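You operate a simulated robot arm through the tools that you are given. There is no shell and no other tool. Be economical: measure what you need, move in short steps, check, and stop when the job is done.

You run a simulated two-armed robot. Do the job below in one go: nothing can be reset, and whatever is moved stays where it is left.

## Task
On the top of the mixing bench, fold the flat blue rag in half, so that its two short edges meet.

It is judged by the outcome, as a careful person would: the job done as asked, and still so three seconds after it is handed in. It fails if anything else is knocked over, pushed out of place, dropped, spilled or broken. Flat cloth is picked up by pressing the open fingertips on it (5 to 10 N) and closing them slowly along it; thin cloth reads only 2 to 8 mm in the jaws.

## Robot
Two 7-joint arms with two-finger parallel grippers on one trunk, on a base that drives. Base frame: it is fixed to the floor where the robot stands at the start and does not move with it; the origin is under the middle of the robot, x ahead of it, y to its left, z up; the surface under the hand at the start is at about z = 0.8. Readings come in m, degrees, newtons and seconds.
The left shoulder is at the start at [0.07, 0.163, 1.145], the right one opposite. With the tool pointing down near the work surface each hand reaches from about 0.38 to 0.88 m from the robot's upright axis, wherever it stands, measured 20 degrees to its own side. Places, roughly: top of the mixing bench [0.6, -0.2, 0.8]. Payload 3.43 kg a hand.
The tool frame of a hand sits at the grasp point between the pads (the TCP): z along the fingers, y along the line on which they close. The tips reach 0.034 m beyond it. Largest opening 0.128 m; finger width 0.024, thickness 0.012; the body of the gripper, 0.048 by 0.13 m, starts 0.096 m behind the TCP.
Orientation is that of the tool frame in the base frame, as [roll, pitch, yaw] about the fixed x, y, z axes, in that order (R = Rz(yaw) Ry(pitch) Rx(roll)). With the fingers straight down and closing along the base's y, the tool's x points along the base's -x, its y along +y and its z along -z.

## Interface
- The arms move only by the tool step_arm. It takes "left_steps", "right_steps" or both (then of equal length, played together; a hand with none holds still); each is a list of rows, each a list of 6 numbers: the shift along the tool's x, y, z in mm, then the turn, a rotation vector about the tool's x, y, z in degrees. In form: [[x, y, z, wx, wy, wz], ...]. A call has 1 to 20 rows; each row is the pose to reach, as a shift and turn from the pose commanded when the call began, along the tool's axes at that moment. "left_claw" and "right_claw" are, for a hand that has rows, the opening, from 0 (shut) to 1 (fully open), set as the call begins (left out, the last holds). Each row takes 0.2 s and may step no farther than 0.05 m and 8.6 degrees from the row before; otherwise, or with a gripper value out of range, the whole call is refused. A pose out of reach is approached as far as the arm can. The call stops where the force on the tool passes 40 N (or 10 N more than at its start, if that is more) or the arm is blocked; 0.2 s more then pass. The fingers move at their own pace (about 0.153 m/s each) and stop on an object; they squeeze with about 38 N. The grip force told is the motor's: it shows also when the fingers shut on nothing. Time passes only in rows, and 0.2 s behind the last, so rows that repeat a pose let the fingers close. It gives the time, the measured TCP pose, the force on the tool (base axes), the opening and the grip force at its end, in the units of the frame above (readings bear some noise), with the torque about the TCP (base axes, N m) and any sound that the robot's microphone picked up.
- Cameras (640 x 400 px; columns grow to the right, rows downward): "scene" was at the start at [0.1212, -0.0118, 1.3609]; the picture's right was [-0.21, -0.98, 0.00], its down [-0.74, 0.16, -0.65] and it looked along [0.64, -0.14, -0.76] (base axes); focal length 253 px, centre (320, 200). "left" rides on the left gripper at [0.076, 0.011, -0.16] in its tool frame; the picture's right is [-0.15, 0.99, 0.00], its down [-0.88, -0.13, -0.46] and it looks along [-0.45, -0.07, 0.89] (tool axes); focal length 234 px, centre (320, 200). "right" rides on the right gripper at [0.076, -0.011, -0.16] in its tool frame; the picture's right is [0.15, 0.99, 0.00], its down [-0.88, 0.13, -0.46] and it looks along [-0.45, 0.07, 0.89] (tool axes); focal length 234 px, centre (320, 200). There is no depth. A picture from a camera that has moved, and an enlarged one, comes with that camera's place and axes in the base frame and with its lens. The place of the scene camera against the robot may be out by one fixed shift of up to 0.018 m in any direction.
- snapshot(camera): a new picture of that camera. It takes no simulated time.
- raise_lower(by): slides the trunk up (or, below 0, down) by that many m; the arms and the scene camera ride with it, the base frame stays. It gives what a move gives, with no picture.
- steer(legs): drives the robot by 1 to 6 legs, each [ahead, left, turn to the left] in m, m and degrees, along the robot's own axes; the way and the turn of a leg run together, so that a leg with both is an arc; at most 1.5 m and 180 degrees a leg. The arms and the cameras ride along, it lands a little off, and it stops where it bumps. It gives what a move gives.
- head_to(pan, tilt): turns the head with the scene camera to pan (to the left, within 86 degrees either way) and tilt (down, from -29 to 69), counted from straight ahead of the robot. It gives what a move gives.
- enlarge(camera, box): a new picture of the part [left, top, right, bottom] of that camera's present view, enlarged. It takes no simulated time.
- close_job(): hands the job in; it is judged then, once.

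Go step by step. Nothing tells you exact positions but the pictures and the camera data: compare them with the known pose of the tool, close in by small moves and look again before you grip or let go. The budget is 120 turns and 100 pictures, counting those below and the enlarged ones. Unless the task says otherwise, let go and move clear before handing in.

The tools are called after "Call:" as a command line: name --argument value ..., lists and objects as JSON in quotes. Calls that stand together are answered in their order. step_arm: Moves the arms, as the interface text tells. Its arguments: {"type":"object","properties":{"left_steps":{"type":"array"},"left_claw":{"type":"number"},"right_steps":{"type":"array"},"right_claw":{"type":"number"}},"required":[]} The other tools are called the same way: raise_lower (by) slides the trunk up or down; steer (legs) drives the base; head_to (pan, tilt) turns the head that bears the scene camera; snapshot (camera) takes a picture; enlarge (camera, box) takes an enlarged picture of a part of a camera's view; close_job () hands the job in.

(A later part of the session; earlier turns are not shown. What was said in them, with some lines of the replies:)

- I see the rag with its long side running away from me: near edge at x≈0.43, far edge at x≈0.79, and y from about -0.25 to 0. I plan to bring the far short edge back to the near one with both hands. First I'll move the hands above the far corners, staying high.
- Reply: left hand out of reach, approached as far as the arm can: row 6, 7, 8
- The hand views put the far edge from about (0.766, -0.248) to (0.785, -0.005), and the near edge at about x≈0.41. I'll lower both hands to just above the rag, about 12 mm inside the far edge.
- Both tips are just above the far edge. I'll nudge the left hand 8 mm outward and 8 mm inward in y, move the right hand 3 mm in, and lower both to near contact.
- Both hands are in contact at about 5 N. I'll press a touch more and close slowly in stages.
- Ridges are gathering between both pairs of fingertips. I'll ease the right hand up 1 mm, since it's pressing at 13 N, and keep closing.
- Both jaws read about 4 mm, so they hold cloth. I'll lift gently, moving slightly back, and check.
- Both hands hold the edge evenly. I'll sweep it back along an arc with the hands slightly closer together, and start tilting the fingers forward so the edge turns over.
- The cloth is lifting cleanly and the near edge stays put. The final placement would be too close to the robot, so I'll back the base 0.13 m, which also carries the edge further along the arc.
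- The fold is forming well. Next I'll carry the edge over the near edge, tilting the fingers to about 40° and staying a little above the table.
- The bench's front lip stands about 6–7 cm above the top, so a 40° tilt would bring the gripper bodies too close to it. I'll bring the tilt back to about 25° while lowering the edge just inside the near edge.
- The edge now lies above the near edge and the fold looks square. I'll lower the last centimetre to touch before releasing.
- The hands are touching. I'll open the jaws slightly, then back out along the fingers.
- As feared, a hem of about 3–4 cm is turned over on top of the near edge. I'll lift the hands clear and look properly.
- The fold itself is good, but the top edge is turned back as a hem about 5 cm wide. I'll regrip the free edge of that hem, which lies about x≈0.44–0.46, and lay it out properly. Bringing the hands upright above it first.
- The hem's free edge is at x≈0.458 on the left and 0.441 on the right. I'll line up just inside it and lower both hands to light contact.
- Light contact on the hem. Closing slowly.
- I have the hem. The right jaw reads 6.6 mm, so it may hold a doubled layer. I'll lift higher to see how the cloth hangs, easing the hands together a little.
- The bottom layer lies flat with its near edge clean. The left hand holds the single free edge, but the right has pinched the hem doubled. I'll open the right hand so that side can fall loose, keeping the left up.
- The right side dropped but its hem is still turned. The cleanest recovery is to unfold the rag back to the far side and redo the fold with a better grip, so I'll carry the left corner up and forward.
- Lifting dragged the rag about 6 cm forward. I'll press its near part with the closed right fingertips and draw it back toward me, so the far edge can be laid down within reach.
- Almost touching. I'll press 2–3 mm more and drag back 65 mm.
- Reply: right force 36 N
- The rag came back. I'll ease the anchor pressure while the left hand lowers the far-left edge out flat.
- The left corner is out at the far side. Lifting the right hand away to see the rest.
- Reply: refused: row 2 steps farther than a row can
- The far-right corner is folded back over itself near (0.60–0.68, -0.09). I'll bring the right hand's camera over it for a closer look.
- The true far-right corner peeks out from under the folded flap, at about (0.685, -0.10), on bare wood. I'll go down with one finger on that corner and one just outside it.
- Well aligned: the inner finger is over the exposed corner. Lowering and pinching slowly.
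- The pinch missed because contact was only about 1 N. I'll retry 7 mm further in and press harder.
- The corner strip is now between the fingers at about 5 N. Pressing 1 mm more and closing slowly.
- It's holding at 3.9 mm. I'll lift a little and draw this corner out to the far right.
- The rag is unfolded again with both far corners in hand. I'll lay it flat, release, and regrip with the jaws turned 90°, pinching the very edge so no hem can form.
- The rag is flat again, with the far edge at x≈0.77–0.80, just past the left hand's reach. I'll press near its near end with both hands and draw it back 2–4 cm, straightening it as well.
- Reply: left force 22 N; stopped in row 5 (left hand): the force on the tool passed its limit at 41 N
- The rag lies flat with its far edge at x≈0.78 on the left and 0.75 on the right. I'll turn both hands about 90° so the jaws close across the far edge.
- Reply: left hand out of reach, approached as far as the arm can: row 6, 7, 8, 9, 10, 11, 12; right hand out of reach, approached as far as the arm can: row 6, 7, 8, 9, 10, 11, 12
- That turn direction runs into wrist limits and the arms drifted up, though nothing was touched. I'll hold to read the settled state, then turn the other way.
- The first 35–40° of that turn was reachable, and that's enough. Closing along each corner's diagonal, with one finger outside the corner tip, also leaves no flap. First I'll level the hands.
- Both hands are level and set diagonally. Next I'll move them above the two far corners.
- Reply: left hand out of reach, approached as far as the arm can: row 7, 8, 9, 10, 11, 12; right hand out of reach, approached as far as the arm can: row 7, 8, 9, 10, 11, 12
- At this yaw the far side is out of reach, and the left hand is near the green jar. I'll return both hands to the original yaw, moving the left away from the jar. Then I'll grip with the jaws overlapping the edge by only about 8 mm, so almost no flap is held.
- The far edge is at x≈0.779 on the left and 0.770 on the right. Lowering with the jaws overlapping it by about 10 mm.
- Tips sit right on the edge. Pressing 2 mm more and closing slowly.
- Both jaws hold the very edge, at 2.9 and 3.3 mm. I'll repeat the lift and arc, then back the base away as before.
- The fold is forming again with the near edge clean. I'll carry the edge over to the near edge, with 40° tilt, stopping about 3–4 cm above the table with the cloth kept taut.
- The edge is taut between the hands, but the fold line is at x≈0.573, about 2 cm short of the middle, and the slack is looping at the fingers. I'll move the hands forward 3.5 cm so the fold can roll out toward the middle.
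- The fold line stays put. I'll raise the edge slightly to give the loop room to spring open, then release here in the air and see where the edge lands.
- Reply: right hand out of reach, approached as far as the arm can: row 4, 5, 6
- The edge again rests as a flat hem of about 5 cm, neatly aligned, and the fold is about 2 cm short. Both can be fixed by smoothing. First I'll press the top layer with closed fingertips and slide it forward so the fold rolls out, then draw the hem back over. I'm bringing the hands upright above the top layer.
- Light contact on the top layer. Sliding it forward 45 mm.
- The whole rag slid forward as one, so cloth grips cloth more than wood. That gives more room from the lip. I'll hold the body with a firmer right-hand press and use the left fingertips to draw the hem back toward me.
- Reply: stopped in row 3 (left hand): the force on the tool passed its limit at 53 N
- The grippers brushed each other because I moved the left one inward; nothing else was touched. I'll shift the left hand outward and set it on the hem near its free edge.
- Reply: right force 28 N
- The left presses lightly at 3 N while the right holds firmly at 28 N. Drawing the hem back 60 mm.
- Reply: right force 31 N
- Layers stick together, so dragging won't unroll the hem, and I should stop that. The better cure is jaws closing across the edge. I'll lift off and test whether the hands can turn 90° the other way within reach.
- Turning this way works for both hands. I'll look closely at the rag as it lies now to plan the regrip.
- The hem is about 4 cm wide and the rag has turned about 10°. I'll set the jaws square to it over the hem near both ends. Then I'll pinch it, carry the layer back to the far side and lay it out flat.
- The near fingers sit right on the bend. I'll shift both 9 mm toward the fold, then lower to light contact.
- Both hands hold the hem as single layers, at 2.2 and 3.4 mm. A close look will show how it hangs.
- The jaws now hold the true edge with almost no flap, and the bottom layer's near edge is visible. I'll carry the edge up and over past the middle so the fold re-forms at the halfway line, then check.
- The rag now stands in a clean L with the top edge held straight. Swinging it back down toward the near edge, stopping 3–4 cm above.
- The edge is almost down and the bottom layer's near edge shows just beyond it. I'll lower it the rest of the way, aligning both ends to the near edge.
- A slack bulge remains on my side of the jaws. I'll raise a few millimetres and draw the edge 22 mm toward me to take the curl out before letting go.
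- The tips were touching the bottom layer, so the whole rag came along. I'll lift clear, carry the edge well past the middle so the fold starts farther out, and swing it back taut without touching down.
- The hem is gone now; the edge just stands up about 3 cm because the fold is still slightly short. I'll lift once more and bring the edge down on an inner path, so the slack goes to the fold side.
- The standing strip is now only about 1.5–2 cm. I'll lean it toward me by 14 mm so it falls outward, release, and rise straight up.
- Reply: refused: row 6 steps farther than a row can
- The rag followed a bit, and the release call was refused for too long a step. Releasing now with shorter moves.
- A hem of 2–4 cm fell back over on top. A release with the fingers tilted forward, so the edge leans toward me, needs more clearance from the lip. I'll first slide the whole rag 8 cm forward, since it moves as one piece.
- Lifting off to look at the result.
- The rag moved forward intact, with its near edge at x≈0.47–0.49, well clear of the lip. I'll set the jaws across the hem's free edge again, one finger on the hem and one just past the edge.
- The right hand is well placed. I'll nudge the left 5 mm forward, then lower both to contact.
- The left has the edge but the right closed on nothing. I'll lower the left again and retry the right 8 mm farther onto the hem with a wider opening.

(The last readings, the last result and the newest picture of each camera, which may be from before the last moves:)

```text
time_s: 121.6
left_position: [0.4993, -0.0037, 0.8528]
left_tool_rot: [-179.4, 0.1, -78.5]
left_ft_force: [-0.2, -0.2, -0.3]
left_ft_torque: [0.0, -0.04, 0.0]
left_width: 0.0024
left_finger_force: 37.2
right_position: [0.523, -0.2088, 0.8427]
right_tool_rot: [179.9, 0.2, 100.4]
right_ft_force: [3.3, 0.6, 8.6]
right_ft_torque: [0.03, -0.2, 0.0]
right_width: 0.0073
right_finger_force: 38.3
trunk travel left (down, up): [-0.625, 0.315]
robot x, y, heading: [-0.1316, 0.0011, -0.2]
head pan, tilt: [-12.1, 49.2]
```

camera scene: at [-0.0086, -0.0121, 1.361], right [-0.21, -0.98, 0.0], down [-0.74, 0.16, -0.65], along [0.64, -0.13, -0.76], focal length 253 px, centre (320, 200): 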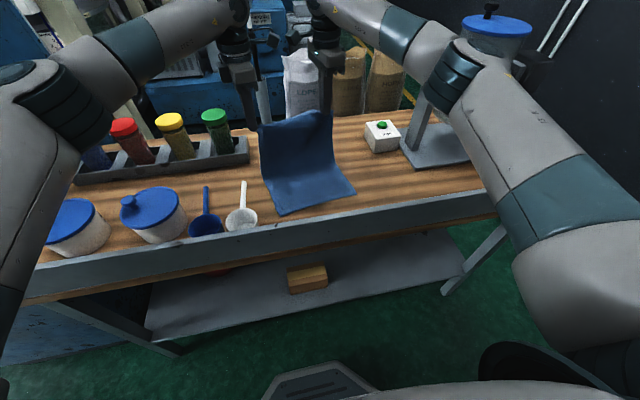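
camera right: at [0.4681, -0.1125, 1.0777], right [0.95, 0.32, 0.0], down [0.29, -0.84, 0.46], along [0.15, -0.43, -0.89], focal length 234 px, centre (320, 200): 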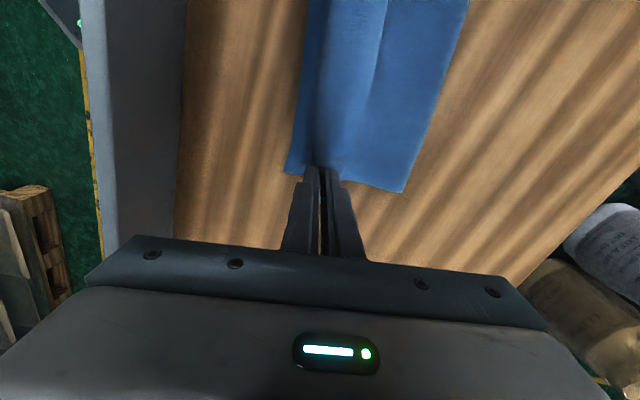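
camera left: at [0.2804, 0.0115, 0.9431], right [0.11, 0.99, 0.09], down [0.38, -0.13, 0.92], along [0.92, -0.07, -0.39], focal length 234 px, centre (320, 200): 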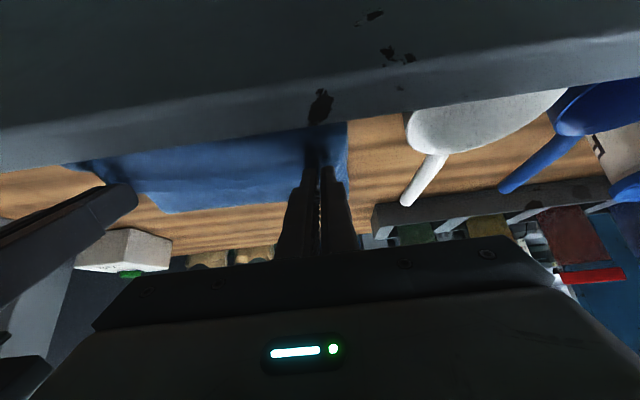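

The right reads 7.3 mm, which is a doubled pinch. Releasing it and retrying 4 mm back toward the edge with lighter pressure.

Call:
step_arm --right_steps '[[0, 0, 0, 0, 0, 0], [0, 0, -8, 0, 0, 0], [0, 5, -8, 0, 0, 0], [0, 5, -4, 0, 0, 0], [0, 5, -2, 0, 0, 0]]' --right_claw 0.14

Call:
step_arm --right_steps '[[0, 0, 1, 0, 0, 0], [0, 0, 1, 0, 0, 0]]' --right_claw 0.1

Call:
step_arm --right_steps '[[0, 0, 0, 0, 0, 0], [0, 0, 0, 0, 0, 0]]' --right_claw 0.05

Call:
step_arm --right_steps '[[0, 0, 0, 0, 0, 0], [0, 0, 0, 0, 0, 0], [0, 0, 0, 0, 0, 0]]' --right_claw 0.0

```text
time_s: 122.8
left_position: [0.4994, -0.0043, 0.8525]
left_tool_rot: [-179.6, 0.2, -78.5]
left_ft_force: [-0.5, 0.5, -0.2]
left_ft_torque: [-0.02, -0.01, -0.02]
left_width: 0.0024
left_finger_force: 37.7
right_position: [0.5288, -0.2065, 0.8445]
right_tool_rot: [179.8, 0.4, 100.5]
right_ft_force: [-0.6, -0.4, 3.6]
right_ft_torque: [-0.01, -0.05, -0.01]
right_width: 0.0181
right_finger_force: 0.0
trunk travel left (down, up): [-0.625, 0.315]
robot x, y, heading: [-0.1257, -0.0044, 0.2]
head pan, tilt: [-12.1, 49.2]
```

```text
time_s: 123.4
left_position: [0.499, -0.0042, 0.852]
left_tool_rot: [-179.5, 0.1, -78.5]
left_ft_force: [-0.5, 0.7, -1.1]
left_ft_torque: [0.04, -0.02, 0.03]
left_width: 0.0024
left_finger_force: 37.2
right_position: [0.528, -0.2079, 0.8445]
right_tool_rot: [179.9, 0.3, 100.5]
right_ft_force: [0.3, -0.9, 4.4]
right_ft_torque: [-0.01, -0.07, -0.04]
right_width: 0.0135
right_finger_force: 0.5
trunk travel left (down, up): [-0.625, 0.315]
robot x, y, heading: [-0.1306, 0.0002, 0.2]
head pan, tilt: [-12.1, 49.2]
```

```text
time_s: 124.0
left_position: [0.4985, -0.0049, 0.8518]
left_tool_rot: [-179.5, 0.2, -78.5]
left_ft_force: [-0.9, 0.3, -0.9]
left_ft_torque: [0.02, 0.0, -0.05]
left_width: 0.0024
left_finger_force: 37.0
right_position: [0.5283, -0.2059, 0.8435]
right_tool_rot: [179.9, 0.2, 100.5]
right_ft_force: [1.1, 0.5, 4.8]
right_ft_torque: [0.02, -0.12, -0.02]
right_width: 0.0105
right_finger_force: 2.7
trunk travel left (down, up): [-0.625, 0.315]
robot x, y, heading: [-0.1278, 0.0038, -0.0]
head pan, tilt: [-12.1, 49.2]
```

```text
time_s: 124.8
left_position: [0.4994, -0.0046, 0.8526]
left_tool_rot: [-179.6, 0.1, -78.5]
left_ft_force: [0.7, -0.6, 0.0]
left_ft_torque: [0.03, -0.03, 0.01]
left_width: 0.0022
left_finger_force: 36.8
right_position: [0.5291, -0.206, 0.8445]
right_tool_rot: [179.8, 0.3, 100.5]
right_ft_force: [1.8, 0.2, 3.9]
right_ft_torque: [-0.01, -0.11, 0.01]
right_width: 0.0073
right_finger_force: 37.7
trunk travel left (down, up): [-0.625, 0.315]
robot x, y, heading: [-0.128, -0.0021, 0.2]
head pan, tilt: [-12.1, 49.2]
```

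It's still doubled, because the old ridge persists. One more try on the right, closer to the bend and with only about 3 N.

Call:
step_arm --right_steps '[[0, 0, 0, 0, 0, 0], [0, 0, -6, 0, 0, 0], [0, 0, -15, 0, 0, 0], [0, -11, -15, 0, 0, 0], [0, -11, -8, 0, 0, 0], [0, -11, -3, 0, 0, 0]]' --right_claw 0.2

Call:
enlarge --camera "scene" --box '[270, 125, 366, 185]'

```text
time_s: 126.2
left_position: [0.4998, -0.0044, 0.8525]
left_tool_rot: [-179.5, 0.2, -78.5]
left_ft_force: [0.3, -0.2, 0.2]
left_ft_torque: [0.02, -0.01, 0.0]
left_width: 0.002
left_finger_force: 37.3
right_position: [0.5162, -0.2095, 0.8461]
right_tool_rot: [179.9, 0.2, 100.4]
right_ft_force: [-0.1, -0.5, 0.9]
right_ft_torque: [-0.03, -0.06, 0.0]
right_width: 0.0257
right_finger_force: 0.1
trunk travel left (down, up): [-0.625, 0.315]
robot x, y, heading: [-0.1329, 0.0022, 0.3]
head pan, tilt: [-12.1, 49.2]
```

```text
6.67 times, centred on (318, 155) of scene
camera zoom: at [-0.0082, -0.012, 1.361], right [-0.21, -0.98, 0.0], down [-0.74, 0.16, -0.65], along [0.64, -0.13, -0.76], focal length 1684 px, centre (333, 500)
```

zoom: 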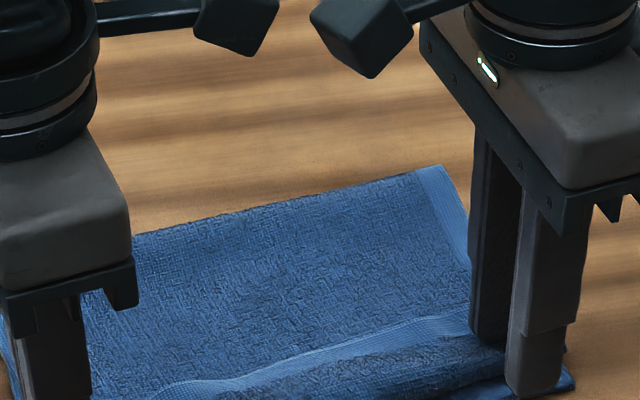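

The jaws straddle the whole roll here. I'll shift 12 mm forward so the near finger is mid-hem and the far one just past the free edge.

Call:
step_arm --right_steps '[[0, 0, -10, 0, 0, 0], [0, 13, -10, 0, 0, 0], [0, 13, 0, 0, 0, 0], [0, 13, 3, 0, 0, 0], [0, 13, 4, 0, 0, 0]]' --right_claw 0.18

Call:
step_arm --right_steps '[[0, 0, 0, 0, 0, 0], [0, 0, 0, 0, 0, 0]]' --right_claw 0.11

Call:
step_arm --right_steps '[[0, 0, 0, 0, 0, 0], [0, 0, 0, 0, 0, 0]]' --right_claw 0.05

Call:
step_arm --right_steps '[[0, 0, 0, 0, 0, 0], [0, 0, 0, 0, 0, 0], [0, 0, 0, 0, 0, 0]]' --right_claw 0.0

```text
time_s: 127.4
left_position: [0.4985, -0.0048, 0.8536]
left_tool_rot: [-179.3, 0.1, -78.4]
left_ft_force: [0.9, 0.0, -0.4]
left_ft_torque: [0.01, 0.01, 0.0]
left_width: 0.0024
left_finger_force: 36.7
right_position: [0.5307, -0.205, 0.8418]
right_tool_rot: [179.8, 0.2, 100.4]
right_ft_force: [1.4, -0.1, 6.2]
right_ft_torque: [0.06, -0.05, -0.01]
right_width: 0.0231
right_finger_force: 0.4
trunk travel left (down, up): [-0.625, 0.315]
robot x, y, heading: [-0.1298, 0.0, -0.2]
head pan, tilt: [-12.1, 49.2]
```

```text
time_s: 128.0
left_position: [0.4991, -0.005, 0.8521]
left_tool_rot: [-179.3, 0.2, -78.5]
left_ft_force: [-0.6, -0.7, -0.2]
left_ft_torque: [0.0, -0.01, 0.01]
left_width: 0.0027
left_finger_force: 37.1
right_position: [0.5291, -0.2055, 0.8437]
right_tool_rot: [179.9, 0.3, 100.5]
right_ft_force: [-0.6, 0.6, 5.7]
right_ft_torque: [-0.01, -0.04, -0.01]
right_width: 0.0132
right_finger_force: 0.1
trunk travel left (down, up): [-0.625, 0.315]
robot x, y, heading: [-0.1286, -0.001, 0.1]
head pan, tilt: [-12.1, 49.2]
```

```text
time_s: 128.6
left_position: [0.4983, -0.0048, 0.852]
left_tool_rot: [-179.4, 0.2, -78.5]
left_ft_force: [0.2, -0.8, -0.1]
left_ft_torque: [-0.03, -0.04, 0.01]
left_width: 0.0023
left_finger_force: 37.5
right_position: [0.5296, -0.206, 0.8434]
right_tool_rot: [180.0, 0.2, 100.5]
right_ft_force: [-0.1, 0.8, 6.8]
right_ft_torque: [0.01, -0.04, 0.03]
right_width: 0.007
right_finger_force: 0.2
trunk travel left (down, up): [-0.625, 0.315]
robot x, y, heading: [-0.127, 0.0003, 0.1]
head pan, tilt: [-12.1, 49.2]
```

```text
time_s: 129.4
left_position: [0.4986, -0.0043, 0.8531]
left_tool_rot: [-179.4, 0.1, -78.4]
left_ft_force: [-0.5, 0.1, 0.5]
left_ft_torque: [0.0, -0.03, -0.02]
left_width: 0.0021
left_finger_force: 37.6
right_position: [0.5282, -0.2054, 0.8428]
right_tool_rot: [179.9, 0.4, 100.4]
right_ft_force: [-1.7, 1.0, 6.6]
right_ft_torque: [0.05, -0.03, 0.03]
right_width: 0.0039
right_finger_force: 38.0
trunk travel left (down, up): [-0.625, 0.315]
robot x, y, heading: [-0.1298, 0.0013, -0.2]
head pan, tilt: [-12.1, 49.2]
```

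The right now holds a single ridge at 3.9 mm. I'll lift to upright and come down on the inner path while tilting the fingers forward to 30°, so the held edge leans toward me at the near line.

Call:
step_arm --right_steps '[[0, -7, -37, 0, 0, 0], [0, 13, -77, 0, 0, 0], [0, 43, -107, 0, 0, 0], [0, 78, -130, 0, 0, 0], [0, 113, -142, 0, 0, 0], [0, 148, -140, 0, 0, 0], [0, 148, -140, 0, 0, 0], [0, 126, -127, -5, 0, 0], [0, 98, -107, -10, 0, 0], [0, 70, -86, -15, 0, 0], [0, 43, -67, -20, 0, 0], [0, 16, -49, -25, 0, 0], [0, -7, -35, -30, 0, 0], [0, -24, -26, -30, 0, 0], [0, -38, -18, -30, 0, 0], [0, -48, -12, -30, 0, 0], [0, -56, -8, -30, 0, 0]]' --left_steps '[[0, -5, -27, 0, 0, 0], [0, -25, -67, 0, 0, 0], [0, -55, -97, 0, 0, 0], [0, -90, -120, 0, 0, 0], [0, -125, -132, 0, 0, 0], [0, -160, -130, 0, 0, 0], [0, -160, -130, 0, 0, 0], [0, -137, -117, 5, 0, 0], [0, -110, -97, 10, 0, 0], [0, -82, -76, 15, 0, 0], [0, -55, -57, 20, 0, 0], [0, -27, -39, 25, 0, 0], [0, -5, -25, 30, 0, 0], [0, 12, -16, 30, 0, 0], [0, 26, -8, 30, 0, 0], [0, 36, -2, 30, 0, 0], [0, 44, 2, 30, 0, 0]]'

Call:
snapshot --camera "scene"

```text
time_s: 133.0
left_position: [0.457, -0.0132, 0.8512]
left_tool_rot: [-149.4, 0.2, -78.5]
left_ft_force: [0.7, 0.3, -0.5]
left_ft_torque: [-0.02, 0.01, 0.0]
left_width: 0.002
left_finger_force: 37.4
right_position: [0.4743, -0.2158, 0.8509]
right_tool_rot: [149.9, 0.2, 100.6]
right_ft_force: [0.1, 0.6, -0.2]
right_ft_torque: [0.0, 0.08, 0.03]
right_width: 0.0037
right_finger_force: 38.1
trunk travel left (down, up): [-0.625, 0.315]
robot x, y, heading: [-0.1283, 0.002, -0.0]
head pan, tilt: [-12.1, 49.2]
```

```text
1 pictures are left
camera scene: at [-0.0081, -0.0121, 1.3609], right [-0.21, -0.98, 0.0], down [-0.74, 0.16, -0.65], along [0.64, -0.13, -0.76], focal length 253 px, centre (320, 200)
```

scene: 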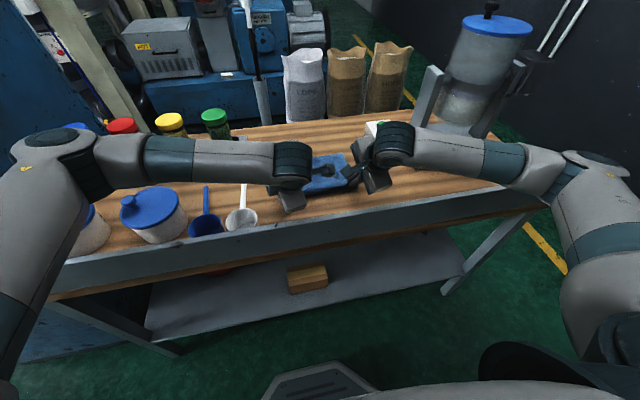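

The edge now leans toward me at the near line. I'll shift 8 mm more toward me, open slightly, and withdraw backward along the fingers.

Call:
step_arm --right_steps '[[0, -3, -2, 0, 0, 0], [0, -7, -4, 0, 0, 0], [0, -7, -4, 0, 0, 0]]' --left_steps '[[0, 3, -2, 0, 0, 0], [0, 7, -4, 0, 0, 0], [0, 7, -4, 0, 0, 0]]'

Call:
step_arm --right_steps '[[0, 0, 0, 0, 0, 0], [0, 0, 0, 0, 0, 0], [0, 0, -8, 0, 0, 0], [0, 0, -20, 0, 0, 0], [0, 0, -40, 0, 0, 0], [0, 0, -70, 0, 0, 0], [0, 0, -100, 0, 0, 0], [0, 15, -130, 0, 0, 0]]' --left_steps '[[0, 0, 0, 0, 0, 0], [0, 0, 0, 0, 0, 0], [0, 0, -8, 0, 0, 0], [0, 0, -20, 0, 0, 0], [0, 0, -40, 0, 0, 0], [0, 0, -70, 0, 0, 0], [0, 0, -100, 0, 0, 0], [0, -15, -130, 0, 0, 0]]' --left_claw 0.1 --right_claw 0.1

```text
time_s: 133.8
left_position: [0.4489, -0.0142, 0.8513]
left_tool_rot: [-149.4, 0.1, -78.5]
left_ft_force: [-0.2, -0.7, 0.7]
left_ft_torque: [-0.03, 0.08, 0.03]
left_width: 0.0022
left_finger_force: 36.9
right_position: [0.4677, -0.2182, 0.8507]
right_tool_rot: [149.9, 0.2, 100.5]
right_ft_force: [0.1, -0.3, 0.2]
right_ft_torque: [-0.03, 0.06, 0.01]
right_width: 0.0038
right_finger_force: 38.2
trunk travel left (down, up): [-0.625, 0.315]
robot x, y, heading: [-0.1299, -0.0007, 0.1]
head pan, tilt: [-12.1, 49.2]
```

```text
time_s: 135.6
left_position: [0.3963, -0.0267, 0.9703]
left_tool_rot: [-149.5, 0.2, -78.5]
left_ft_force: [0.2, -0.1, 0.3]
left_ft_torque: [-0.06, 0.03, 0.03]
left_width: 0.0127
left_finger_force: 0.0
right_position: [0.4149, -0.2251, 0.9716]
right_tool_rot: [149.9, 0.3, 100.5]
right_ft_force: [-0.4, -0.5, 0.5]
right_ft_torque: [-0.04, 0.0, 0.0]
right_width: 0.0129
right_finger_force: 0.1
trunk travel left (down, up): [-0.625, 0.315]
robot x, y, heading: [-0.1298, 0.0052, 0.0]
head pan, tilt: [-12.1, 49.2]
```

Moving the hands up and aside, then using the last picture.

Call:
step_arm --right_steps '[[-15, 8, -14, 0, 0, 0], [-30, 15, -27, 0, 0, 0], [-50, 22, -40, 0, 0, 0], [-70, 30, -52, 0, 0, 0]]' --left_steps '[[-15, -8, -14, 0, 0, 0], [-30, -15, -27, 0, 0, 0], [-50, -22, -40, 0, 0, 0], [-70, -30, -52, 0, 0, 0]]'

Call:
enlarge --camera "scene" --box '[240, 115, 384, 205]'

```text
time_s: 136.6
left_position: [0.3814, 0.0421, 1.03]
left_tool_rot: [-149.4, 0.3, -78.6]
left_ft_force: [-0.2, -0.4, 0.0]
left_ft_torque: [-0.02, -0.03, 0.01]
left_width: 0.0127
left_finger_force: 0.2
right_position: [0.427, -0.2949, 1.0333]
right_tool_rot: [150.0, 0.2, 100.4]
right_ft_force: [0.4, 0.2, 0.1]
right_ft_torque: [-0.02, 0.01, 0.0]
right_width: 0.0128
right_finger_force: 0.0
trunk travel left (down, up): [-0.625, 0.315]
robot x, y, heading: [-0.1274, 0.0, 0.2]
head pan, tilt: [-12.1, 49.2]
```

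```text
4.44 times, centred on (312, 160) of scene
camera zoom: at [-0.0088, -0.0112, 1.3609], right [-0.21, -0.98, 0.0], down [-0.74, 0.16, -0.65], along [0.64, -0.14, -0.76], focal length 1123 px, centre (356, 378)
```

zoom: 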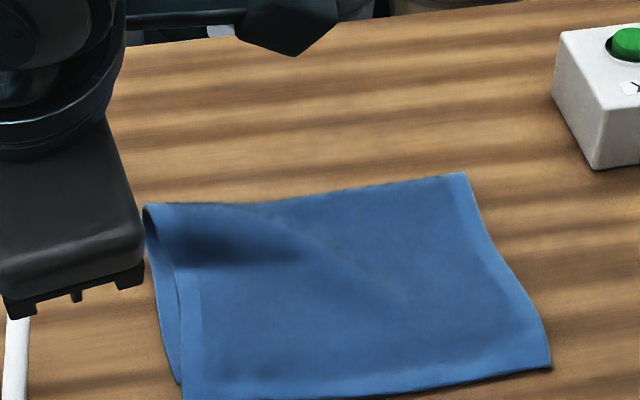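

The last picture shows the rag folded in half with no hem. The top edge lies flat along the near edge, and nothing else was disturbed. Both hands are open and clear, so I'm handing in.

Call:
close_job

```text
The job is handed in.
```

I folded the blue rag in half on the mixing bench, far short edge brought over to the near one. In the last picture the two short edges lie together, with no hem turned back.

- **Fit of the edges:** the top edge may run about 1–1.5 cm past the bottom one at the left end. That is an estimate from one partly blocked view.
- **Fold line:** a slight bulge was left at the left end of the fold, and I did not press it flat.
- **Position:** the rag ended about 5–8 cm further from the robot than where it started and turned a few degrees, because it slid while I was working.
- **Other items:** I saw nothing else on the bench move. The two grippers bumped each other once (53 N) during the work.

The hands were open and clear when I handed in, and all 100 pictures were used.
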